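You operate a simulated robot arm through the tools that you are given. There is no shell and no other tool. Be economical: measure what you need, move in short steps, check, and stop when the job is done.

The job below is to be done with a simulated two-armed robot. You get a single attempt, and the scene is never put back.

## Task
Take the cap off the small brown bottle and lay it down on the white table.

The check looks at the end state, three seconds after you hand in, the way a careful person would. Anything else that was tipped, shoved, dropped, spilled or broken makes it a failure. A push-on lid holds only when it is set on centred and level and pressed home; a screw cap is set on level and turned clockwise until tight.

## Robot
Two 7-joint arms with two-finger parallel grippers on one trunk, on a base that drives. Base frame: it is fixed to the floor where the robot stands at the start and does not move with it; the origin is under the middle of the robot, x ahead of it, y to its left, z up. Readings come in mm, degrees, newtons and seconds.
The left shoulder is at the start at [60, 143, 926], the right one opposite. With the tool pointing down near the work surface each hand reaches from about 320 to 740 mm from the robot's upright axis, wherever it stands, measured 20 degrees to its own side. Payload 1.57 kg a hand.
Tool frame (each hand has its own): the origin (TCP) lies between the finger pads and is the grasp point; the fingertips stand 30 mm ahead of it; z points along the fingers, y is the line along which they close. Largest opening 110 mm; finger width 24, thickness 12; the body of the gripper, 48 by 112 mm, starts 78 mm behind the TCP.
Orientation is that of the tool frame in the base frame, as [roll, pitch, yaw] about the fixed x, y, z axes, in that order (R = Rz(yaw) Ry(pitch) Rx(roll)). With the fingers straight down and closing along the base's y, the tool's x points along the base's -x, its y along +y and its z along -z.

## Interface
- The arms move only by the tool apply_moves. It takes "left_moves", "right_moves" or both (then of equal length, played together; a hand with none holds still); each is a list of rows, each a list of 7 numbers: the turn, a rotation vector about the base's x, y, z in degrees, then the shift along the base's x, y, z in mm, then the finger opening in mm, from 0 to 110. In form: [[wx, wy, wz, x, y, z, jaw], ...]. A call has 1 to 12 rows; each row shifts and turns the commanded pose from where the row before left it. Rows are played at 5 a second. More than 50 mm and 8.6 degrees between two rows, or a gripper value outside its range, and nothing of the call is played. A pose out of reach is approached as far as the arm can. The call stops where the force on the tool passes 40 N (or 10 N more than at its start, if that is more) or the arm is blocked; 0.2 s more then pass. The fingers move at their own pace (about 45 mm/s each) and stop on an object; they squeeze with about 38 N. The grip force told is the motor's: it shows also when the fingers shut on nothing. Time passes only in rows, and 0.2 s behind the last, so rows that do not move let the fingers close. It gives the time, the measured TCP pose, the force on the tool (base axes), the opening and the grip force at its end, in the units of the frame above (readings bear some noise), with the torque about the TCP (base axes, N m) and any sound that the robot's microphone picked up.
- Cameras (640 x 400 px; columns grow to the right, rows downward): "scene" is now at [47.3, -18, 1536.9]; the picture's right is [-0.19, -0.98, 0.00], its down [-0.72, 0.14, -0.68] and it looks along [0.67, -0.13, -0.73] (base axes); focal length 259 px, centre (320, 200). "left" rides on the left gripper at [70, -16, -141] in its tool frame; the picture's right is [0.23, 0.97, 0.00], its down [-0.86, 0.20, -0.48] and it looks along [-0.47, 0.11, 0.88] (tool axes); focal length 222 px, centre (320, 200). "right" rides on the right gripper at [70, 16, -141] in its tool frame; the picture's right is [-0.23, 0.97, 0.00], its down [-0.85, -0.20, -0.48] and it looks along [-0.47, -0.11, 0.88] (tool axes); focal length 222 px, centre (320, 200). There is no depth. A picture from a camera that has moved, and an enlarged one, comes with that camera's place and axes in the base frame and with its lens.
- camera(camera): a new picture of that camera. The clock stands still meanwhile.
- slide_trunk(by): slides the trunk up (or, below 0, down) by that many mm; the arms and the scene camera ride with it, the base frame stays. It gives what a move gives, with no picture.
- drive_base(legs): drives the robot by 1 to 6 legs, each [ahead, left, turn to the left] in mm, mm and degrees, along the robot's own axes; the way and the turn of a leg run together, so that a leg with both is an arc; at most 1500 mm and 180 degrees a leg. The arms and the cameras ride along, it lands a little off, and it stops where it bumps. It gives what a move gives.
- pan_tilt(pan, tilt): turns the head with the scene camera to pan (to the left, within 86 degrees either way) and tilt (down, from -29 to 69), counted from straight ahead of the robot. It gives what a move gives.
- close_up(camera, box): a new picture of the part [left, top, right, bottom] of that camera's present view, enlarged. The clock stands still meanwhile.
- hand_in(): hands the job in; it is judged then, once.

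Work in short steps. Places have to be worked out from the pictures, the camera data and where the tool is seen: move nearer, look again, correct. Check each grasp and each placing, and mend what went wrong. You have 120 turns and 108 pictures in all, those below and enlarged ones among them. Open the grippers and draw the arms clear of the work before you hand the job in, unless the task says otherwise; then end with one line.

The tools are called after ">>>" as a command line: name --argument value ..., lists and objects as JSON in quotes. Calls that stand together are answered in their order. apply_moves: Moves the arms, as the interface text tells. Its arguments: {"type":"object","properties":{"left_moves":{"type":"array"},"right_moves":{"type":"array"}},"required":[]} The other tools are called the same way: slide_trunk (by) slides the trunk up or down; drive_base (legs) drives the base; pan_tilt (pan, tilt) turns the head that bears the scene camera; camera (camera) takes a picture; close_up (camera, box) takes an enlarged picture of a part of a camera's view; hand_in () hands the job in.

At the start:

```text
time: 0.0
left_tcp_pos: [453.5, 83.1, 1111.6]
left_tool_rot: [-179.9, 0.2, 180.0]
left_contact_force: [1.4, 0.8, 0.1]
left_wrist_torque: [0.01, 0.01, -0.02]
left_gripper_width: 110.2
left_gripper_force: 0.1
right_tcp_pos: [455.7, -307.7, 1078.0]
right_tool_rot: [180.0, 0.0, 180.0]
right_contact_force: [0.1, 0.0, -0.3]
right_wrist_torque: [0.02, 0.02, -0.01]
right_gripper_width: 110.0
right_gripper_force: 0.1
trunk travel left (down, up): [-525.0, 65.0]
robot x, y, heading: [0.6, -2.6, -0.0]
head pan, tilt: [-10.8, 47.1]
```

scene: 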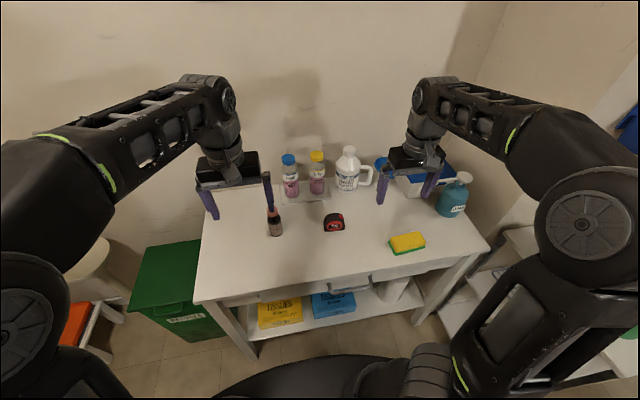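
right: 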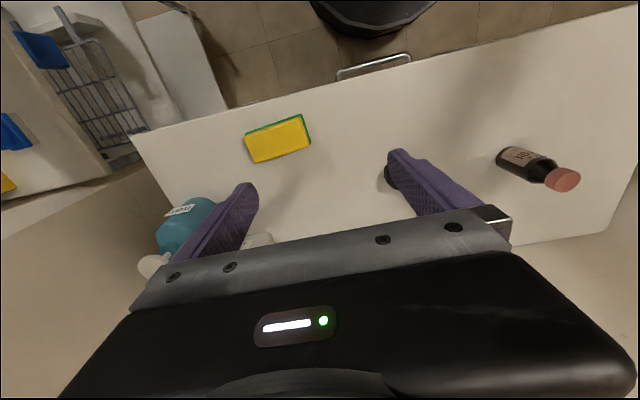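
left: 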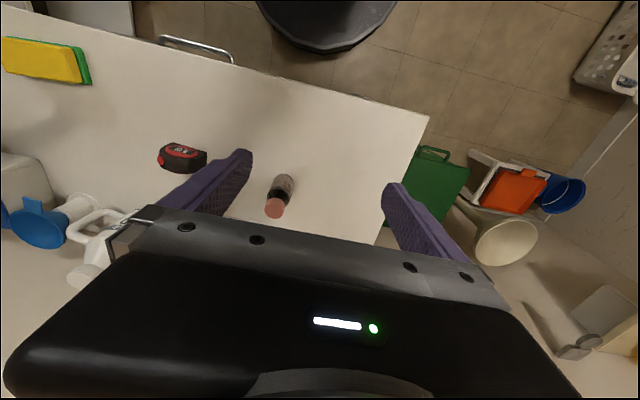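

The brown bottle with a reddish cap is at about scene pixel (274,222). I'll enlarge it to locate it and see the cap type.

>>> close_up --camera "scene" --box '[240, 180, 320, 250]'

>>> close_up --camera "left" --box '[240, 160, 320, 230]'

>>> close_up --camera "right" --box '[480, 130, 600, 210]'

```text
5.71 times, centred on (280, 215) of scene
camera zoom: at [47.3, -18.0, 1536.9], right [-0.19, -0.98, 0.0], down [-0.72, 0.14, -0.68], along [0.67, -0.13, -0.73], focal length 1479 px, centre (549, 114)
```

zoom: 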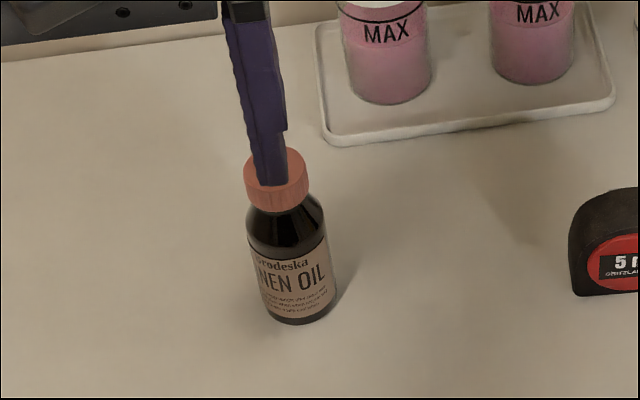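

```text
5.71 times, centred on (280, 195) of left
camera zoom: at [384.1, 66.6, 1252.8], right [-0.23, 0.97, 0.0], down [0.85, 0.2, 0.48], along [0.47, 0.11, -0.88], focal length 1269 px, centre (549, 229)
```

zoom: 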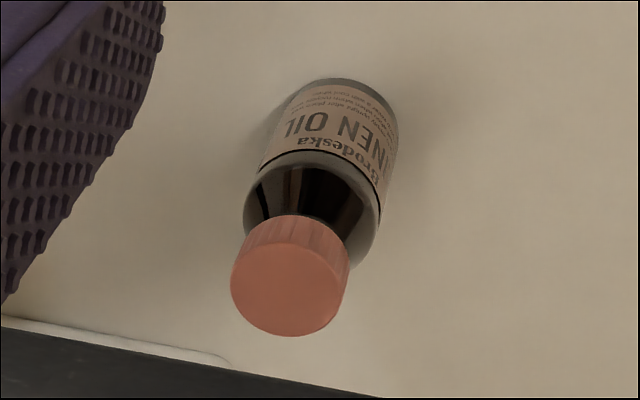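

```text
5.00 times, centred on (540, 170) of right
camera zoom: at [385.5, -289.9, 1219.6], right [0.23, 0.97, 0.0], down [0.85, -0.2, 0.48], along [0.47, -0.11, -0.88], focal length 1111 px, centre (-780, 350)
```

zoom: 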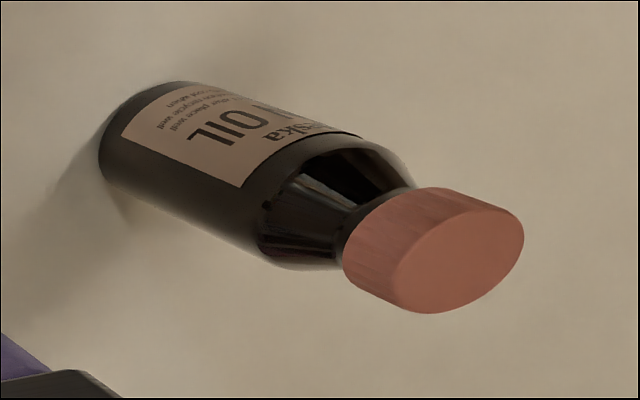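

It's a ribbed screw cap; triangulating puts its top centre at about (601, 35, 917), with the cap about 36 mm across. I'll have the right hand hold the bottle body from the front, tilted, while the left unscrews from above. First I tilt the right hand and draw the left aside.

>>> apply_moves --right_moves '[[0, -7.7, 0, 1.6, 27.5, -13, 110], [0, -7.7, 0, 1.6, 27.5, -13, 110], [0, -7.7, 0, 1.6, 27.5, -13, 110], [0, -7.7, 0, 1.6, 27.5, -13, 110], [0, -7.7, 0, 1.6, 27.5, -13, 110], [0, -7.7, 0, 1.6, 27.5, -13, 110], [0, -7.7, 0, 1.6, 27.5, -13, 110], [0, 0, 7.5, 1.6, 27.5, -13, 110], [0, 0, 7.5, 1.6, 27.5, -13, 110]]' --left_moves '[[0, 0, 0, 0, 16, 4, 110], [0, 0, 0, 0, 16, 4, 110], [0, 0, 0, 0, 16, 4, 110], [0, 0, 0, 0, 16, 4, 110], [0, 0, 0, 0, 16, 4, 110], [0, 0, 0, 0, 16, 4, 110], [0, 0, 0, 0, 16, 4, 110], [0, 0, 0, 0, 16, 4, 110], [0, 0, 0, 0, 16, 4, 110]]'

>>> camera --camera "scene"

>>> camera --camera "right"

```text
time: 2.0
left_tcp_pos: [451.9, 146.0, 1121.1]
left_tool_rot: [-179.5, 0.1, 179.9]
left_contact_force: [0.3, -0.6, 0.4]
left_wrist_torque: [0.0, -0.02, -0.04]
left_gripper_width: 109.9
left_gripper_force: 0.1
left hand out of reach, approached as far as the arm can: row 3, 5, 6, 7, 8, 9
right_tcp_pos: [488.5, -51.6, 966.2]
right_tool_rot: [179.9, 53.9, -165.0]
right_contact_force: [-0.7, 0.0, 0.6]
right_wrist_torque: [0.0, 0.02, 0.01]
right_gripper_width: 109.9
right_gripper_force: 0.0
right hand out of reach, approached as far as the arm can: row 7
trunk travel left (down, up): [-525.0, 65.0]
robot x, y, heading: [0.0, 0.2, 0.2]
head pan, tilt: [-10.8, 47.1]
```

```text
101 pictures are left
camera scene: at [47.8, -17.7, 1536.9], right [-0.19, -0.98, 0.0], down [-0.72, 0.14, -0.68], along [0.67, -0.13, -0.73], focal length 259 px, centre (320, 200)
```

scene: 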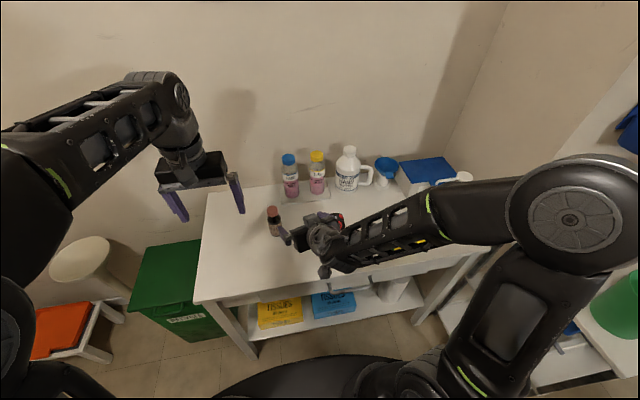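

```text
100 pictures are left
camera right: at [333.2, -74.9, 993.4], right [-0.12, 0.97, 0.18], down [0.17, -0.16, 0.97], along [0.98, 0.15, -0.14], focal length 222 px, centre (320, 200)
```

right: 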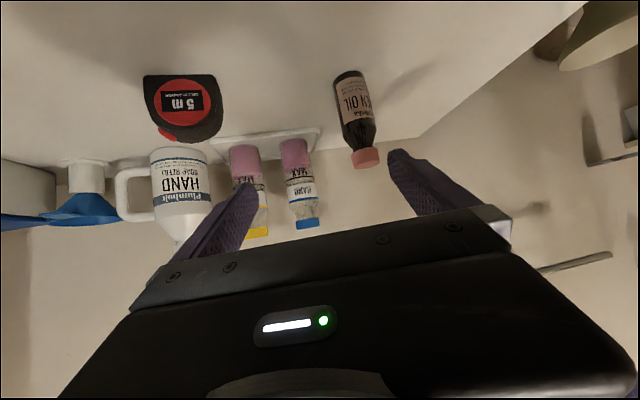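

The bottle re-triangulates to about (604, 36). I move the right hand to 110 mm short of the grasp, on its approach line.

>>> apply_moves --right_moves '[[0, 0, 0, 7.5, 21, -20, 110], [0, 0, 0, 7.5, 21, -20, 110], [0, 0, 0, 7.5, 20.6, -21, 110], [0, 0, 0, 0, 0, 0, 110]]'

>>> camera --camera "right"

>>> camera --camera "left"

```text
time: 3.0
left_tcp_pos: [453.1, 145.7, 1120.3]
left_tool_rot: [-179.5, 0.0, 179.9]
left_contact_force: [-1.1, 0.5, 0.6]
left_wrist_torque: [-0.02, -0.02, -0.03]
left_gripper_width: 109.9
left_gripper_force: 0.1
right_tcp_pos: [511.8, 11.7, 904.9]
right_tool_rot: [180.0, 54.0, -165.0]
right_contact_force: [0.2, 0.9, 0.1]
right_wrist_torque: [0.0, 0.03, 0.0]
right_gripper_width: 110.1
right_gripper_force: 0.0
trunk travel left (down, up): [-525.0, 65.0]
robot x, y, heading: [2.3, 0.8, -0.0]
head pan, tilt: [-10.8, 47.1]
```

```text
99 pictures are left
camera right: at [356.2, -12.0, 932.1], right [-0.12, 0.98, 0.18], down [0.16, -0.16, 0.97], along [0.98, 0.15, -0.14], focal length 222 px, centre (320, 200)
```

right: 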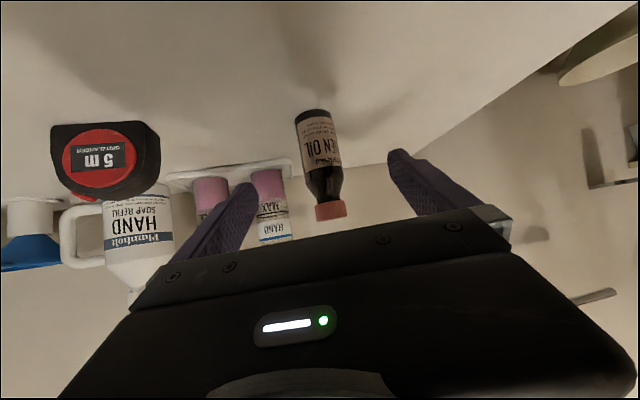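

```text
98 pictures are left
camera left: at [381.7, 131.1, 1263.1], right [-0.23, 0.97, -0.01], down [0.85, 0.2, 0.48], along [0.47, 0.1, -0.88], focal length 222 px, centre (320, 200)
```

left: 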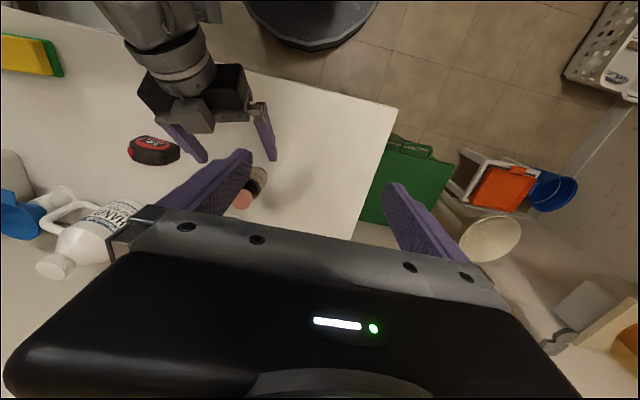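

Alignment checks out: the body's axis at height 845 is at y≈35. I advance to the grasp.

>>> apply_moves --right_moves '[[0, 0, 0, 14.3, 3.8, -10.8, 110], [0, 0, 0, 14.3, 3.8, -10.8, 110], [0, 0, 0, 14.3, 3.8, -10.8, 110], [0, 0, 0, 14.3, 3.8, -10.8, 110], [0, 0, 0, 14.3, 3.8, -10.8, 110], [0, 0, 0, 14.3, 3.8, -10.8, 110], [0, 0, 0, 0, 0, 0, 110]]'

>>> camera --camera "right"

>>> camera --camera "left"

>>> close_up --camera "scene" --box '[220, 180, 380, 280]'

```text
time: 4.6
left_tcp_pos: [451.8, 146.0, 1120.4]
left_tool_rot: [-179.6, 0.1, 180.0]
left_contact_force: [0.1, -0.1, 0.1]
left_wrist_torque: [-0.03, 0.0, 0.02]
left_gripper_width: 110.0
left_gripper_force: 0.0
right_tcp_pos: [595.3, 33.1, 840.8]
right_tool_rot: [180.0, 53.9, -165.0]
right_contact_force: [0.4, 1.0, -0.9]
right_wrist_torque: [-0.01, -0.02, -0.03]
right_gripper_width: 110.3
right_gripper_force: 0.1
trunk travel left (down, up): [-525.0, 65.0]
robot x, y, heading: [-3.1, -0.1, -0.1]
head pan, tilt: [-10.8, 47.1]
```

```text
97 pictures are left
camera right: at [440.2, 10.0, 867.7], right [-0.12, 0.98, 0.18], down [0.16, -0.16, 0.97], along [0.98, 0.15, -0.14], focal length 222 px, centre (320, 200)
```

right: 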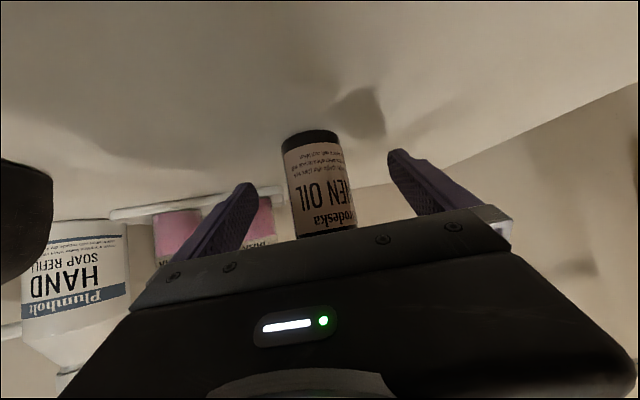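

```text
96 pictures are left
camera left: at [382.0, 131.4, 1263.0], right [-0.23, 0.97, -0.01], down [0.85, 0.2, 0.48], along [0.47, 0.1, -0.88], focal length 222 px, centre (320, 200)
```

left: 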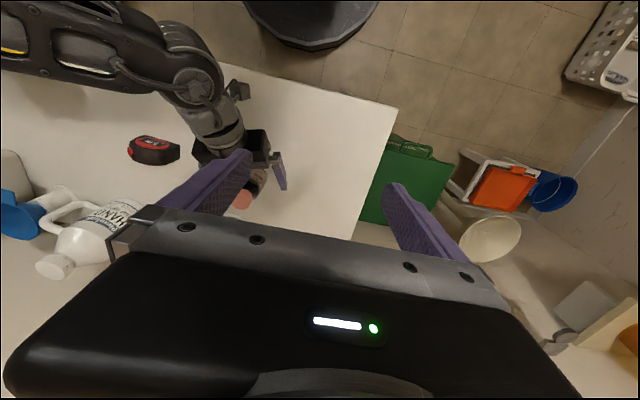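

```text
4.00 times, centred on (300, 230) of scene
camera zoom: at [47.1, -18.0, 1536.9], right [-0.19, -0.98, 0.0], down [-0.72, 0.14, -0.68], along [0.67, -0.13, -0.73], focal length 1035 px, centre (400, 80)
```

zoom: 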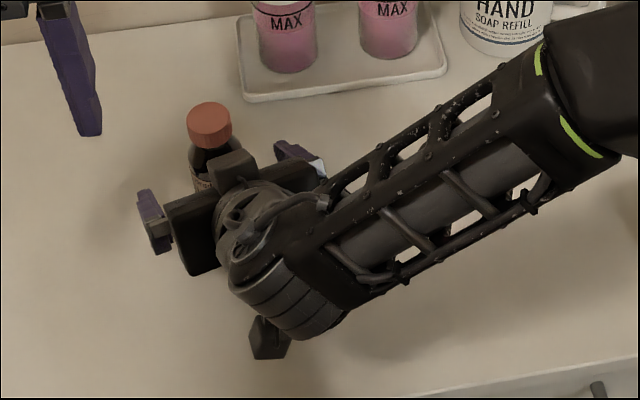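

The bottle is centred between the right fingers and the pose is as planned. I close the fingers on the body.

>>> apply_moves --right_moves '[[0, 0, 0, 0, 0, 0, 80], [0, 0, 0, 0, 0, 0, 65], [0, 0, 0, 0, 0, 0, 55], [0, 0, 0, 0, 0, 0, 45], [0, 0, 0, 0, 0, 0, 38], [0, 0, 0, 0, 0, 0, 30], [0, 0, 0, 0, 0, 0, 30]]'

>>> camera --camera "right"

>>> close_up --camera "scene" --box '[220, 180, 380, 280]'

```text
time: 6.2
left_tcp_pos: [452.9, 146.3, 1121.8]
left_tool_rot: [-179.5, -0.1, 179.9]
left_contact_force: [-0.2, 0.4, -0.6]
left_wrist_torque: [0.01, -0.03, -0.03]
left_gripper_width: 110.4
left_gripper_force: 0.2
right_tcp_pos: [596.5, 33.5, 841.2]
right_tool_rot: [-180.0, 53.9, -164.9]
right_contact_force: [0.7, -0.8, 1.1]
right_wrist_torque: [-0.05, 0.01, -0.01]
right_gripper_width: 43.8
right_gripper_force: 38.2
trunk travel left (down, up): [-525.0, 65.0]
robot x, y, heading: [-1.7, 0.5, 0.1]
head pan, tilt: [-10.8, 47.1]
```

```text
94 pictures are left
camera right: at [440.3, 9.9, 867.8], right [-0.12, 0.98, 0.18], down [0.16, -0.16, 0.97], along [0.98, 0.15, -0.14], focal length 222 px, centre (320, 200)
```

right: 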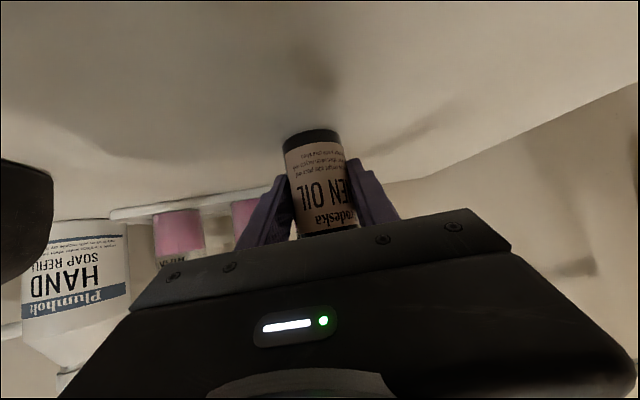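

```text
4.00 times, centred on (300, 230) of scene
camera zoom: at [47.3, -18.1, 1536.9], right [-0.19, -0.98, 0.0], down [-0.72, 0.14, -0.68], along [0.67, -0.13, -0.73], focal length 1035 px, centre (400, 80)
```

zoom: 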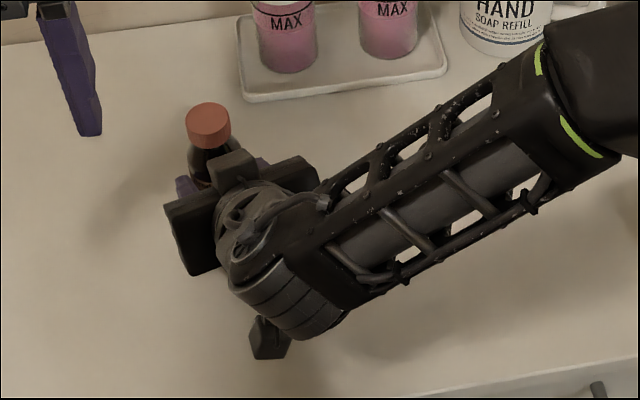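

The right hand holds the bottle firmly (43.8 mm, 38 N) and it didn't visibly move. Next I bring the left hand above the cap, staying high, and look again.

>>> apply_moves --left_moves '[[0, 0, 0, 37, 0, -10, 80], [0, 0, 0, 37, -30, -15, 80], [0, 0, 0, 37, -40, -20, 80], [0, 0, 0, 38, -41, -20, 80], [0, 0, 0, 0, 0, 0, 70]]'

>>> camera --camera "left"

>>> camera --camera "scene"

```text
refused: row 3 steps farther than a row can; nothing moved
```

```text
92 pictures are left
camera left: at [382.2, 131.3, 1262.9], right [-0.23, 0.97, -0.01], down [0.85, 0.2, 0.48], along [0.47, 0.1, -0.88], focal length 222 px, centre (320, 200)
```

left: 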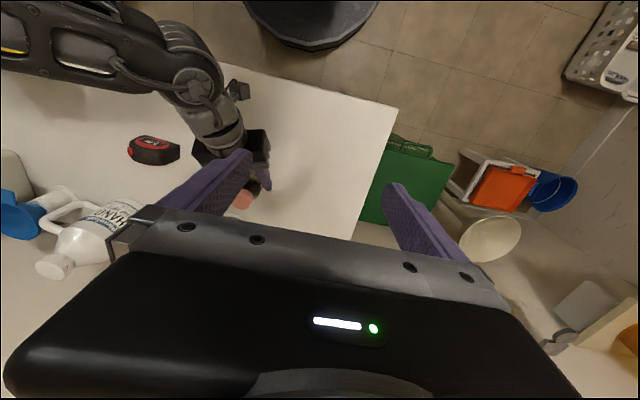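

```text
91 pictures are left
camera scene: at [47.3, -18.1, 1536.9], right [-0.19, -0.98, 0.0], down [-0.72, 0.14, -0.68], along [0.67, -0.13, -0.73], focal length 259 px, centre (320, 200)
```

scene: 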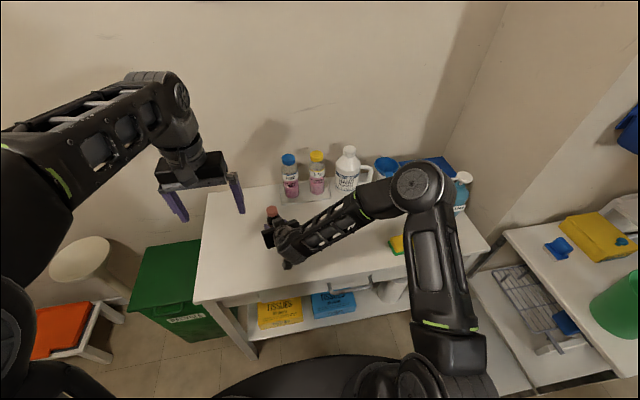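

The step was too long, so nothing moved. The commanded left pose may also differ from the measured one after the reach limits, so I move in smaller steps and check.

>>> apply_moves --left_moves '[[0, 0, 0, 30, 0, -10, 80], [0, 0, 0, 30, -20, -10, 80]]'

```text
time: 6.8
left_tcp_pos: [512.2, 127.5, 1103.0]
left_tool_rot: [-180.0, 0.1, 179.9]
left_contact_force: [0.1, -0.2, -0.2]
left_wrist_torque: [0.01, -0.01, 0.01]
left_gripper_width: 80.0
left_gripper_force: 0.0
right_tcp_pos: [595.5, 33.7, 840.6]
right_tool_rot: [179.9, 53.9, -165.0]
right_contact_force: [1.8, -1.1, 1.0]
right_wrist_torque: [0.05, -0.01, 0.02]
right_gripper_width: 43.6
right_gripper_force: 37.7
trunk travel left (down, up): [-525.0, 65.0]
robot x, y, heading: [1.3, -0.4, -0.3]
head pan, tilt: [-10.8, 47.1]
```

The commands are relative to the reached pose, as hoped. I continue to above the cap.

>>> apply_moves --left_moves '[[0, 0, 0, 30, -31, -18, 70], [0, 0, 0, 30, -31, -18, 70], [0, 0, 0, 30, -31, -18, 70], [0, 0, 0, 0, 0, 0, 70]]'

>>> camera --camera "left"

>>> camera --camera "scene"

```text
time: 7.8
left_tcp_pos: [555.9, 79.6, 1076.5]
left_tool_rot: [-179.9, 0.4, -180.0]
left_contact_force: [1.0, -0.1, -0.6]
left_wrist_torque: [0.0, 0.0, 0.02]
left_gripper_width: 70.1
left_gripper_force: 0.1
left hand out of reach, approached as far as the arm can: row 2, 3
right_tcp_pos: [595.3, 33.7, 841.4]
right_tool_rot: [180.0, 53.9, -165.0]
right_contact_force: [-0.3, -0.2, 0.9]
right_wrist_torque: [0.05, 0.03, 0.02]
right_gripper_width: 43.5
right_gripper_force: 38.1
trunk travel left (down, up): [-525.0, 65.0]
robot x, y, heading: [-0.6, -4.3, 0.2]
head pan, tilt: [-10.8, 47.1]
```

```text
90 pictures are left
camera left: at [485.5, 64.5, 1217.9], right [-0.23, 0.97, 0.0], down [0.85, 0.2, 0.48], along [0.47, 0.11, -0.87], focal length 222 px, centre (320, 200)
```

left: 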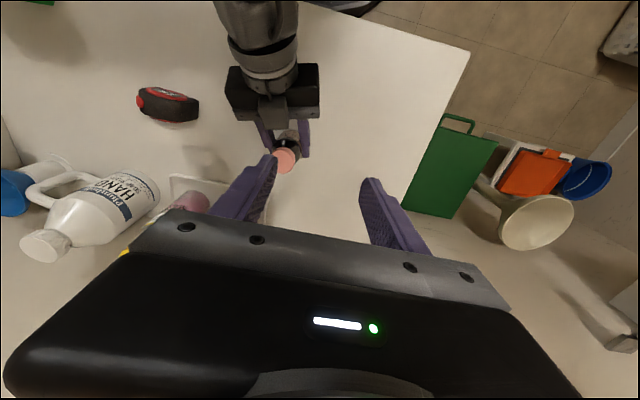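

```text
89 pictures are left
camera scene: at [47.1, -17.9, 1536.9], right [-0.19, -0.98, 0.0], down [-0.72, 0.14, -0.68], along [0.67, -0.13, -0.73], focal length 259 px, centre (320, 200)
```

scene: 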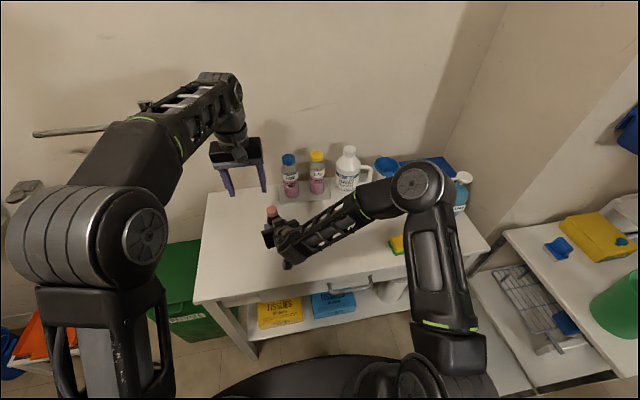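

Reach is limited high up. I descend to z≈1000 (the tips then still clear everything), then go forward.

>>> apply_moves --left_moves '[[0, 0, 0, 0, -8, -38, 60], [0, 0, 0, 0, -8, -38, 60], [0, 0, 0, 24, -14, 0, 60], [0, 0, 0, 24, -14, 0, 60], [0, 0, 0, 0, 0, 0, 60]]'

>>> camera --camera "left"

>>> close_up --camera "scene" --box '[200, 140, 360, 240]'

```text
time: 9.0
left_tcp_pos: [604.7, 34.8, 1000.4]
left_tool_rot: [180.0, 0.1, -180.0]
left_contact_force: [0.3, 0.2, -0.2]
left_wrist_torque: [-0.03, 0.03, -0.01]
left_gripper_width: 60.0
left_gripper_force: 0.0
right_tcp_pos: [595.2, 33.6, 841.5]
right_tool_rot: [179.9, 53.9, -165.0]
right_contact_force: [0.1, 0.4, 1.9]
right_wrist_torque: [0.07, 0.04, 0.0]
right_gripper_width: 43.6
right_gripper_force: 37.7
trunk travel left (down, up): [-525.0, 65.0]
robot x, y, heading: [3.5, -2.0, -0.0]
head pan, tilt: [-10.8, 47.1]
```

```text
88 pictures are left
camera left: at [534.6, 18.3, 1142.9], right [-0.23, 0.97, 0.0], down [0.85, 0.2, 0.48], along [0.47, 0.11, -0.88], focal length 222 px, centre (320, 200)
```

left: 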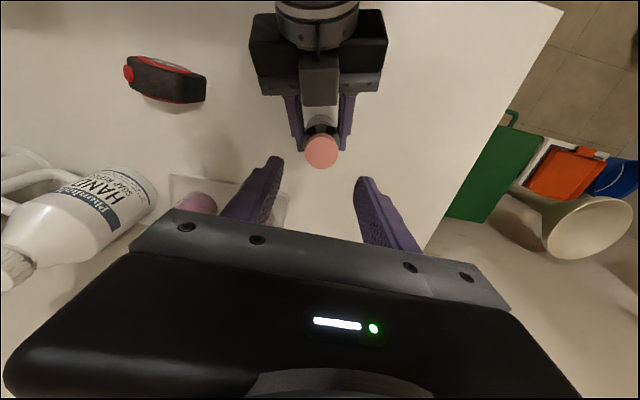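

```text
4.00 times, centred on (280, 190) of scene
camera zoom: at [47.2, -18.0, 1536.9], right [-0.19, -0.98, 0.0], down [-0.72, 0.14, -0.68], along [0.67, -0.13, -0.73], focal length 1035 px, centre (480, 240)
```

zoom: 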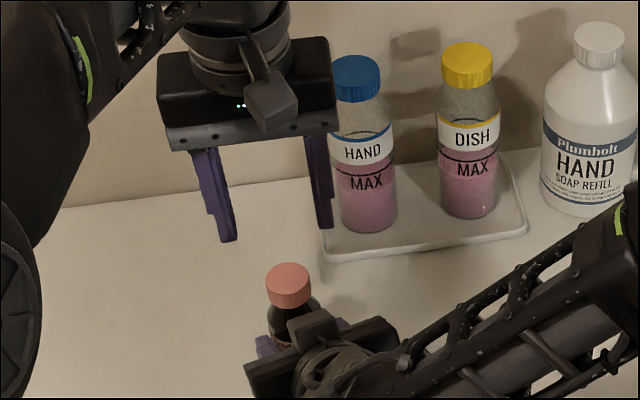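

The cap is right under the left hand. A close-up will give a precise centre.

>>> close_up --camera "left" --box '[280, 100, 376, 160]'

>>> close_up --camera "left" --box '[240, 110, 400, 210]'

```text
6.67 times, centred on (328, 130) of left
camera zoom: at [534.6, 18.3, 1142.9], right [-0.23, 0.97, 0.0], down [0.85, 0.2, 0.48], along [0.47, 0.11, -0.88], focal length 1481 px, centre (267, 667)
```

zoom: 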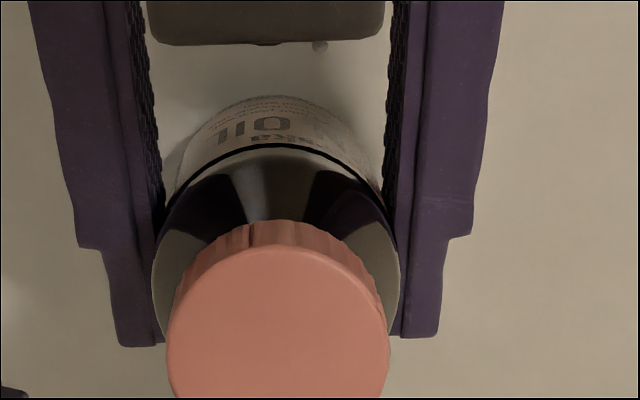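

```text
4.00 times, centred on (320, 160) of left
camera zoom: at [534.6, 18.3, 1142.9], right [-0.23, 0.97, 0.0], down [0.85, 0.2, 0.48], along [0.47, 0.11, -0.88], focal length 888 px, centre (320, 360)
```

zoom: 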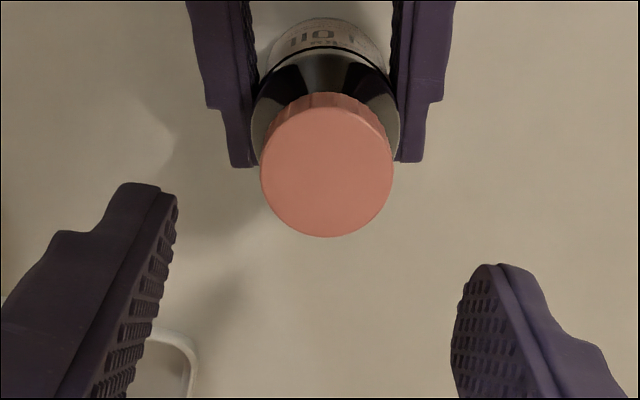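

The cap centre is at about (602, 35.4) with a 34 mm diameter. I pre-turn the left hand clockwise by 48° to have room for unscrewing, and centre it.

>>> apply_moves --left_moves '[[0, 0, -8, -2.5, 0.6, 0, 60], [0, 0, -8, 0, 0, 0, 60], [0, 0, -8, 0, 0, 0, 60], [0, 0, -8, 0, 0, 0, 60], [0, 0, -8, 0, 0, 0, 60], [0, 0, -8, 0, 0, 0, 60], [0, 0, 0, 0, 0, 0, 60]]'

>>> camera --camera "left"

```text
time: 10.6
left_tcp_pos: [601.9, 33.2, 997.7]
left_tool_rot: [-180.0, 0.1, 131.8]
left_contact_force: [0.0, 0.3, -0.1]
left_wrist_torque: [0.02, 0.01, 0.01]
left_gripper_width: 59.9
left_gripper_force: 0.2
right_tcp_pos: [594.6, 34.9, 842.0]
right_tool_rot: [-180.0, 54.0, -165.0]
right_contact_force: [0.5, -0.7, 1.1]
right_wrist_torque: [0.05, -0.04, -0.01]
right_gripper_width: 43.9
right_gripper_force: 37.7
trunk travel left (down, up): [-525.0, 65.0]
robot x, y, heading: [2.6, 4.1, 0.0]
head pan, tilt: [-10.8, 47.1]
```

```text
84 pictures are left
camera left: at [543.4, 75.4, 1140.9], right [0.57, 0.82, 0.0], down [0.72, -0.5, 0.48], along [0.39, -0.28, -0.88], focal length 222 px, centre (320, 200)
```

left: 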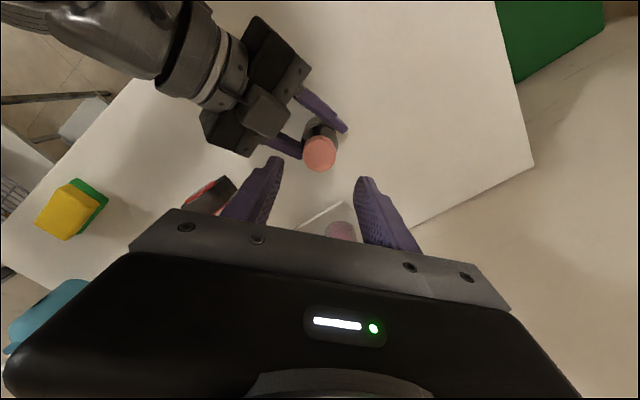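

All is centred. I narrow to 48 mm for clearance from the right gripper and descend so the tips sit just over the cap's side.

>>> apply_moves --left_moves '[[0, 0, 0, 0, 1, 0, 48], [0, 0, 0, 0, 0, -23, 48], [0, 0, 0, 0, 0, -23, 48], [0, 0, 0, 0, 0, -12, 48], [0, 0, 0, 0, 0, -10, 48], [0, 0, 0, 0, 0, 0, 48]]'

>>> camera --camera "left"

>>> close_up --camera "scene" --box '[230, 160, 326, 220]'

```text
time: 12.0
left_tcp_pos: [601.8, 35.9, 930.6]
left_tool_rot: [180.0, 0.1, 132.0]
left_contact_force: [0.2, -0.2, 0.1]
left_wrist_torque: [-0.01, 0.01, 0.01]
left_gripper_width: 48.1
left_gripper_force: 0.0
right_tcp_pos: [594.9, 34.4, 840.4]
right_tool_rot: [179.9, 53.9, -165.0]
right_contact_force: [-1.4, -1.1, 1.3]
right_wrist_torque: [0.09, 0.01, 0.01]
right_gripper_width: 43.7
right_gripper_force: 38.3
trunk travel left (down, up): [-525.0, 65.0]
robot x, y, heading: [-0.2, 2.5, -0.2]
head pan, tilt: [-10.8, 47.1]
```

```text
83 pictures are left
camera left: at [543.3, 77.3, 1072.3], right [0.57, 0.82, 0.0], down [0.72, -0.5, 0.48], along [0.39, -0.27, -0.88], focal length 222 px, centre (320, 200)
```

left: 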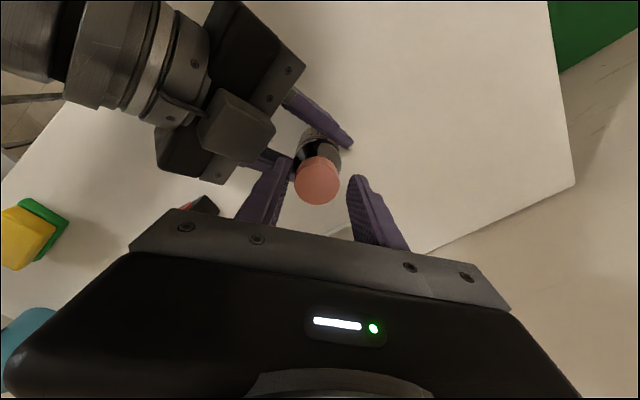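

```text
6.67 times, centred on (278, 190) of scene
camera zoom: at [47.1, -18.1, 1536.9], right [-0.19, -0.98, 0.0], down [-0.72, 0.14, -0.68], along [0.67, -0.13, -0.73], focal length 1725 px, centre (600, 267)
```

zoom: 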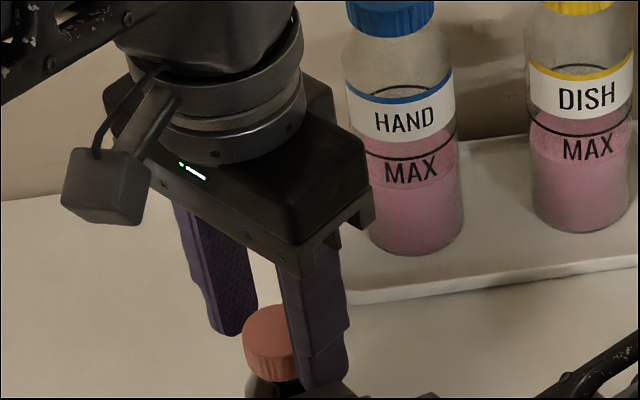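

I check the left hand's centring over the cap with a close-up before closing.

>>> close_up --camera "left" --box '[256, 130, 384, 210]'

```text
5.00 times, centred on (320, 170) of left
camera zoom: at [543.3, 77.3, 1072.3], right [0.57, 0.82, 0.0], down [0.72, -0.5, 0.48], along [0.39, -0.27, -0.88], focal length 1111 px, centre (320, 350)
```

zoom: 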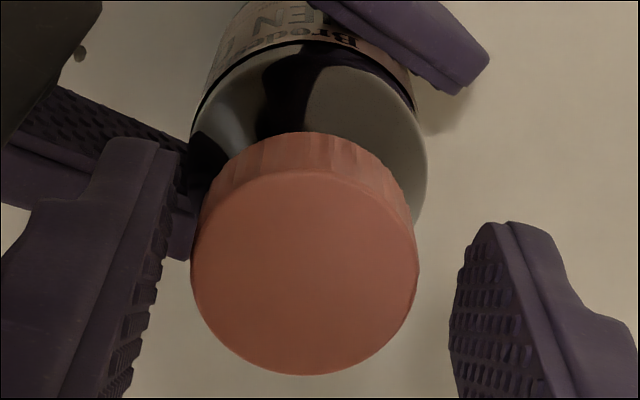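

The cap is ~2 mm off along the closing line; I correct that and close on the cap.

>>> apply_moves --left_moves '[[0, 0, 0, -1.3, -1.8, -1, 48], [0, 0, 0, 0, 0, 0, 40], [0, 0, 0, 0, 0, 0, 34], [0, 0, 0, 0, 0, 0, 28], [0, 0, 0, 0, 0, 0, 20], [0, 0, 0, 0, 0, 0, 20]]'

>>> close_up --camera "left" --box '[256, 130, 384, 210]'

```text
time: 13.4
left_tcp_pos: [600.1, 33.0, 929.0]
left_tool_rot: [-180.0, 0.1, 132.0]
left_contact_force: [-4.3, -2.5, 1.0]
left_wrist_torque: [-0.04, 0.08, 0.01]
left_gripper_width: 31.3
left_gripper_force: 38.2
right_tcp_pos: [595.3, 34.1, 840.4]
right_tool_rot: [179.9, 54.0, -165.0]
right_contact_force: [3.4, 2.0, 0.1]
right_wrist_torque: [-0.16, 0.25, 0.01]
right_gripper_width: 43.7
right_gripper_force: 39.0
trunk travel left (down, up): [-525.0, 65.0]
robot x, y, heading: [3.1, -1.8, -0.4]
head pan, tilt: [-10.8, 47.1]
```

```text
5.00 times, centred on (320, 170) of left
camera zoom: at [542.6, 74.8, 1071.4], right [0.57, 0.82, 0.0], down [0.72, -0.5, 0.48], along [0.39, -0.27, -0.88], focal length 1111 px, centre (320, 350)
```

zoom: 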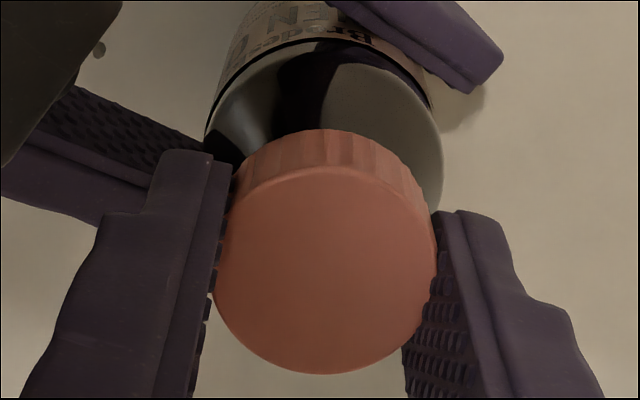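

The cap is gripped (31 mm, 38 N). I try a 40° counter-clockwise turn with a tiny lift.

>>> apply_moves --left_moves '[[0, 0, 8, -0.4, -0.3, 0.05, 20], [0, 0, 8, 0, 0, 0.05, 20], [0, 0, 8, 0, 0, 0.05, 20], [0, 0, 8, 0, 0, 0.05, 20], [0, 0, 8, 0, 0, 0.05, 20]]'

>>> camera --camera "left"

>>> camera --camera "right"

```text
time: 14.6
left_tcp_pos: [601.1, 34.5, 931.2]
left_tool_rot: [179.9, 0.2, 172.2]
left_contact_force: [6.8, 5.7, -1.9]
left_wrist_torque: [0.12, -0.12, -0.01]
left_gripper_width: 30.9
left_gripper_force: 38.2
right_tcp_pos: [596.0, 34.3, 840.9]
right_tool_rot: [-180.0, 53.9, -165.0]
right_contact_force: [-8.1, -4.3, 4.1]
right_wrist_torque: [0.51, -0.51, 0.07]
right_gripper_width: 43.5
right_gripper_force: 38.0
trunk travel left (down, up): [-525.0, 65.0]
robot x, y, heading: [2.5, 0.2, 0.1]
head pan, tilt: [-10.8, 47.1]
```

```text
79 pictures are left
camera left: at [530.0, 27.8, 1072.4], right [-0.09, 1.0, 0.0], down [0.87, 0.08, 0.48], along [0.48, 0.05, -0.88], focal length 222 px, centre (320, 200)
```

left: 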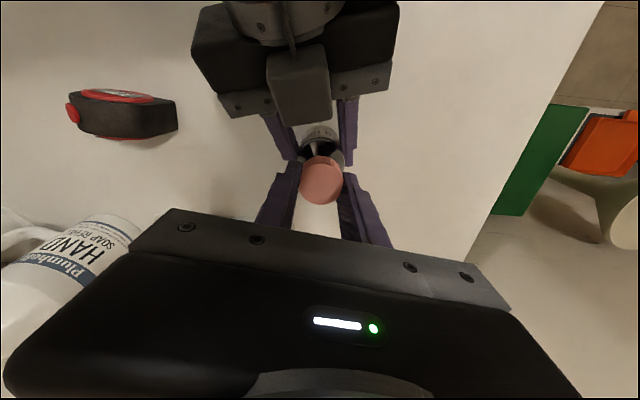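

```text
78 pictures are left
camera right: at [440.0, 10.0, 867.8], right [-0.12, 0.98, 0.18], down [0.16, -0.16, 0.97], along [0.98, 0.15, -0.14], focal length 222 px, centre (320, 200)
```

right: 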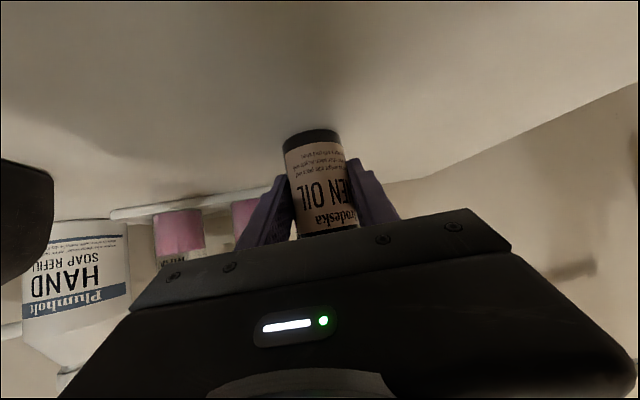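

The bottle label stayed put, and the torque is low, so the cap seems to be turning. I continue another 56°.

>>> apply_moves --left_moves '[[0, 0, 8, 0.4, 0.4, 0.07, 20], [0, 0, 8, 0, 0, 0.07, 20], [0, 0, 8, 0, 0, 0.07, 20], [0, 0, 8, 0, 0, 0.07, 20], [0, 0, 8, 0, 0, 0.07, 20], [0, 0, 8, 0, 0, 0.07, 20], [0, 0, 8, 0, 0, 0.07, 20]]'

>>> camera --camera "left"

>>> camera --camera "scene"

```text
time: 16.2
left_tcp_pos: [602.1, 34.4, 931.6]
left_tool_rot: [179.8, 0.2, -131.8]
left_contact_force: [5.7, 17.9, -1.0]
left_wrist_torque: [0.54, -0.21, -0.03]
left_gripper_width: 30.7
left_gripper_force: 38.4
right_tcp_pos: [595.9, 31.6, 841.7]
right_tool_rot: [180.0, 53.9, -165.2]
right_contact_force: [-7.4, -15.0, 5.8]
right_wrist_torque: [1.06, -0.23, -0.09]
right_gripper_width: 43.8
right_gripper_force: 37.8
trunk travel left (down, up): [-525.0, 65.0]
robot x, y, heading: [-3.5, 1.7, -0.1]
head pan, tilt: [-10.8, 47.1]
```

```text
77 pictures are left
camera left: at [566.8, -28.7, 1072.9], right [-0.88, 0.48, 0.0], down [0.42, 0.77, 0.48], along [0.23, 0.42, -0.88], focal length 222 px, centre (320, 200)
```

left: 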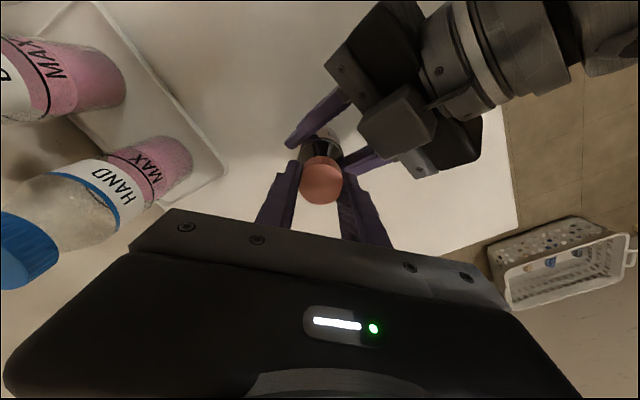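

```text
76 pictures are left
camera scene: at [46.7, -17.9, 1536.9], right [-0.19, -0.98, 0.0], down [-0.72, 0.14, -0.68], along [0.67, -0.13, -0.73], focal length 259 px, centre (320, 200)
```

scene: 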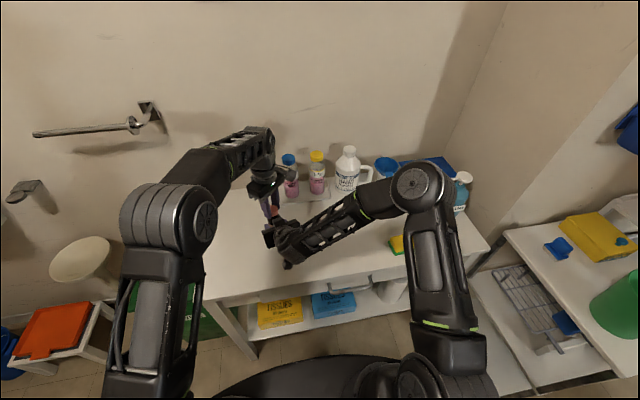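

There's 18 N of lateral strain along y from slight eccentricity. I relax it, then release the cap and turn back for another bite.

>>> apply_moves --left_moves '[[0, 0, 0, 0.5, 1.3, 0, 20], [0, 0, 0, 0, 0, 0, 20]]'

```text
time: 16.8
left_tcp_pos: [601.1, 33.3, 931.7]
left_tool_rot: [179.9, 0.0, -131.9]
left_contact_force: [-2.3, 16.0, 0.7]
left_wrist_torque: [0.57, -0.2, -0.05]
left_gripper_width: 30.9
left_gripper_force: 37.7
right_tcp_pos: [596.2, 32.6, 840.5]
right_tool_rot: [-179.9, 54.0, -165.1]
right_contact_force: [0.8, -15.8, 2.7]
right_wrist_torque: [0.61, 0.39, -0.08]
right_gripper_width: 43.9
right_gripper_force: 37.8
trunk travel left (down, up): [-525.0, 65.0]
robot x, y, heading: [1.4, 0.1, 0.1]
head pan, tilt: [-10.8, 47.1]
```

The stiffness is low; I shift a bit more to relax it.

>>> apply_moves --left_moves '[[0, 0, 0, -0.3, 2, 0, 20], [0, 0, 0, 0, 0, 0, 20]]'

```text
time: 17.4
left_tcp_pos: [601.6, 35.9, 930.2]
left_tool_rot: [179.8, -0.2, -132.1]
left_contact_force: [-7.0, 9.5, 0.3]
left_wrist_torque: [0.39, 0.0, -0.04]
left_gripper_width: 30.9
left_gripper_force: 37.8
right_tcp_pos: [595.5, 34.3, 840.6]
right_tool_rot: [180.0, 53.9, -165.2]
right_contact_force: [7.3, -9.1, 0.2]
right_wrist_torque: [0.29, 0.63, -0.05]
right_gripper_width: 43.7
right_gripper_force: 37.8
trunk travel left (down, up): [-525.0, 65.0]
robot x, y, heading: [-1.3, -0.1, -0.3]
head pan, tilt: [-10.8, 47.1]
```

Better; one more correction and then I open.

>>> apply_moves --left_moves '[[0, 0, 0, -1, 1.5, 0, 20], [0, 0, 0, 0, 0, 0, 20], [0, 0, 0, 0, 0, 0, 48], [0, 0, 0, 0, 0, 0, 48]]'

>>> close_up --camera "left" --box '[256, 130, 384, 210]'

>>> close_up --camera "scene" --box '[230, 180, 326, 240]'

```text
time: 18.4
left_tcp_pos: [601.1, 37.3, 931.6]
left_tool_rot: [-179.9, 0.0, -132.0]
left_contact_force: [0.1, 0.0, -1.0]
left_wrist_torque: [0.0, 0.0, 0.01]
left_gripper_width: 48.1
left_gripper_force: 0.0
right_tcp_pos: [596.0, 34.0, 841.1]
right_tool_rot: [179.9, 53.9, -164.9]
right_contact_force: [-0.4, 0.6, 0.8]
right_wrist_torque: [-0.01, -0.01, 0.04]
right_gripper_width: 43.7
right_gripper_force: 37.7
trunk travel left (down, up): [-525.0, 65.0]
robot x, y, heading: [2.1, -0.5, 0.0]
head pan, tilt: [-10.8, 47.1]
```

```text
5.00 times, centred on (320, 170) of left
camera zoom: at [566.3, -24.6, 1073.2], right [-0.88, 0.48, 0.0], down [0.42, 0.77, 0.48], along [0.23, 0.42, -0.88], focal length 1111 px, centre (320, 350)
```

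zoom: 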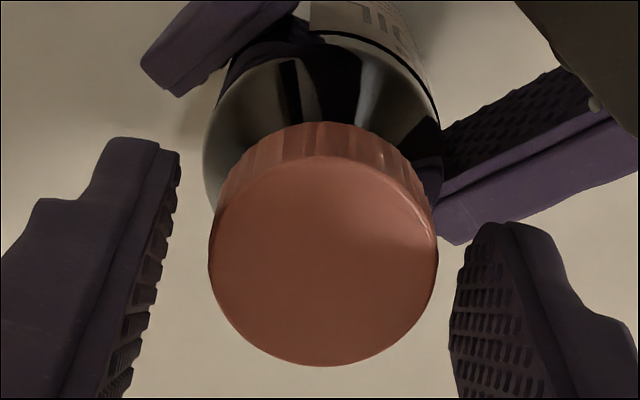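

```text
6.67 times, centred on (278, 210) of scene
camera zoom: at [47.3, -17.9, 1536.9], right [-0.19, -0.98, 0.0], down [-0.72, 0.14, -0.68], along [0.67, -0.13, -0.73], focal length 1725 px, centre (600, 133)
```

zoom: 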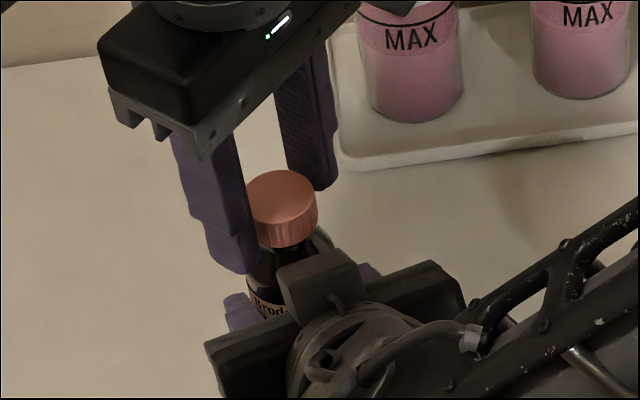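

The cap is centred at about (600, 35.5) and looks level. I turn back 96° with the fingers open.

>>> apply_moves --left_moves '[[0, 0, -8, -0.7, -1.6, 0, 48], [0, 0, -8, 0, 0, 0, 48], [0, 0, -8, 0, 0, 0, 48], [0, 0, -8, 0, 0, 0, 48], [0, 0, -8, 0, 0, 0, 48], [0, 0, -8, 0, 0, 0, 48], [0, 0, -8, 0, 0, 0, 48], [0, 0, -8, 0, 0, 0, 48], [0, 0, -8, 0, 0, 0, 48], [0, 0, -8, 0, 0, 0, 48], [0, 0, -8, 0, 0, 0, 48], [0, 0, -8, 0, 0, 0, 48]]'

>>> close_up --camera "left" --box '[256, 130, 384, 210]'

```text
time: 21.0
left_tcp_pos: [599.8, 36.4, 930.6]
left_tool_rot: [-180.0, 0.1, 132.0]
left_contact_force: [-0.4, 1.2, 0.0]
left_wrist_torque: [0.01, 0.0, -0.01]
left_gripper_width: 47.8
left_gripper_force: 0.1
right_tcp_pos: [595.2, 34.4, 840.5]
right_tool_rot: [-180.0, 53.9, -165.0]
right_contact_force: [0.5, 0.7, -0.3]
right_wrist_torque: [0.02, 0.01, -0.03]
right_gripper_width: 43.5
right_gripper_force: 38.2
trunk travel left (down, up): [-525.0, 65.0]
robot x, y, heading: [-1.1, 2.8, -0.1]
head pan, tilt: [-10.8, 47.1]
```

```text
5.00 times, centred on (320, 170) of left
camera zoom: at [540.9, 77.7, 1072.8], right [0.57, 0.82, 0.0], down [0.72, -0.5, 0.48], along [0.39, -0.28, -0.88], focal length 1111 px, centre (320, 350)
```

zoom: 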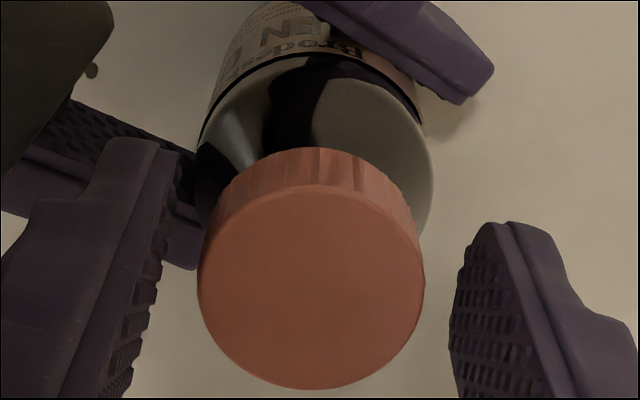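

A small correction, then I grip again and turn another 80°.

>>> apply_moves --left_moves '[[0, 0, 0, 0.8, -1.8, 0, 48], [0, 0, 0, 0, 0, 0, 34], [0, 0, 0, 0, 0, 0, 20], [0, 0, 0, 0, 0, 0, 20], [0, 0, 8, 0, 0, 0.07, 20], [0, 0, 8, 0, 0, 0.07, 20], [0, 0, 8, 0, 0, 0.07, 20], [0, 0, 8, 0, 0, 0.07, 20], [0, 0, 8, 0, 0, 0.07, 20], [0, 0, 8, 0, 0, 0.07, 20]]'

>>> close_up --camera "left" --box '[256, 130, 384, 210]'

```text
time: 23.2
left_tcp_pos: [600.4, 34.1, 930.2]
left_tool_rot: [-180.0, 0.0, -179.7]
left_contact_force: [-1.8, -0.1, -0.5]
left_wrist_torque: [-0.02, 0.01, -0.02]
left_gripper_width: 34.3
left_gripper_force: 38.0
right_tcp_pos: [596.0, 34.0, 841.8]
right_tool_rot: [-180.0, 53.9, -165.0]
right_contact_force: [1.0, 1.1, -0.3]
right_wrist_torque: [0.05, 0.17, -0.02]
right_gripper_width: 43.7
right_gripper_force: 37.6
trunk travel left (down, up): [-525.0, 65.0]
robot x, y, heading: [1.4, 2.5, -0.1]
head pan, tilt: [-10.8, 47.1]
```

```text
5.00 times, centred on (320, 170) of left
camera zoom: at [530.7, 18.4, 1073.1], right [-0.23, 0.97, 0.0], down [0.85, 0.2, 0.48], along [0.47, 0.11, -0.88], focal length 1111 px, centre (320, 350)
```

zoom: 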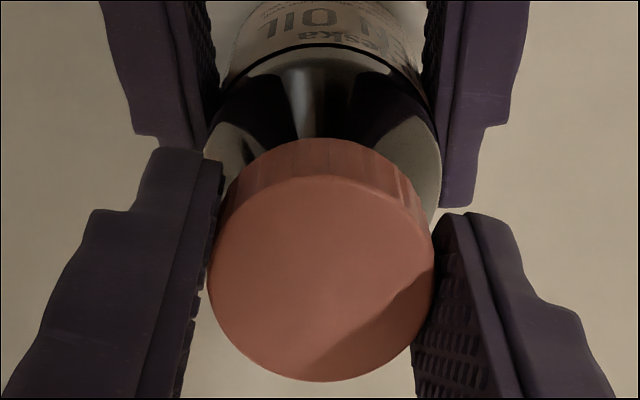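

It now grips at the full diameter (34.3 mm) with hardly any strain. I turn another 48°.

>>> apply_moves --left_moves '[[0, 0, 8, 0, 0, 0.07, 20], [0, 0, 8, 0, 0, 0.07, 20], [0, 0, 8, 0, 0, 0.07, 20], [0, 0, 8, 0, 0, 0.07, 20], [0, 0, 8, 0, 0, 0.07, 20], [0, 0, 8, 0, 0, 0.07, 20]]'

>>> close_up --camera "left" --box '[256, 130, 384, 210]'

>>> close_up --camera "scene" --box '[230, 180, 326, 240]'

```text
time: 24.6
left_tcp_pos: [600.3, 35.9, 932.1]
left_tool_rot: [179.8, 0.0, -131.8]
left_contact_force: [-3.3, 2.9, 0.6]
left_wrist_torque: [0.04, 0.08, 0.02]
left_gripper_width: 34.3
left_gripper_force: 37.7
right_tcp_pos: [595.5, 32.9, 841.3]
right_tool_rot: [-180.0, 53.9, -164.9]
right_contact_force: [3.6, -1.6, 0.5]
right_wrist_torque: [0.15, 0.31, 0.02]
right_gripper_width: 43.8
right_gripper_force: 37.6
trunk travel left (down, up): [-525.0, 65.0]
robot x, y, heading: [-2.7, -0.0, 0.1]
head pan, tilt: [-10.8, 47.1]
```

```text
5.00 times, centred on (320, 170) of left
camera zoom: at [566.1, -27.8, 1073.5], right [-0.88, 0.48, 0.0], down [0.42, 0.77, 0.48], along [0.23, 0.42, -0.88], focal length 1111 px, centre (320, 350)
```

zoom: 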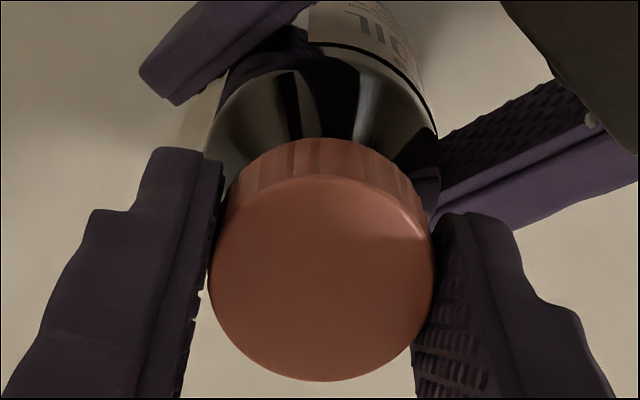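

```text
6.67 times, centred on (278, 210) of scene
camera zoom: at [47.4, -18.0, 1536.9], right [-0.19, -0.98, 0.0], down [-0.72, 0.14, -0.68], along [0.67, -0.13, -0.73], focal length 1725 px, centre (600, 133)
```

zoom: 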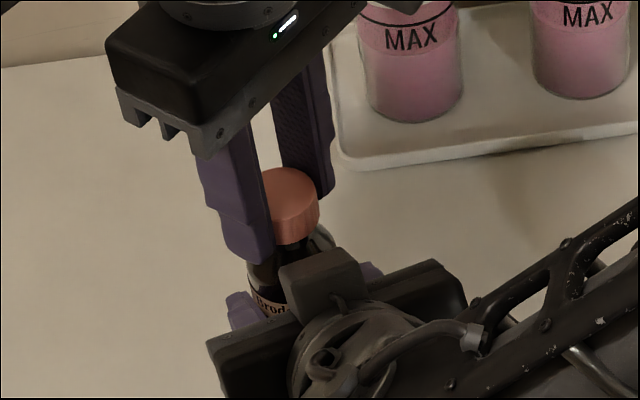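

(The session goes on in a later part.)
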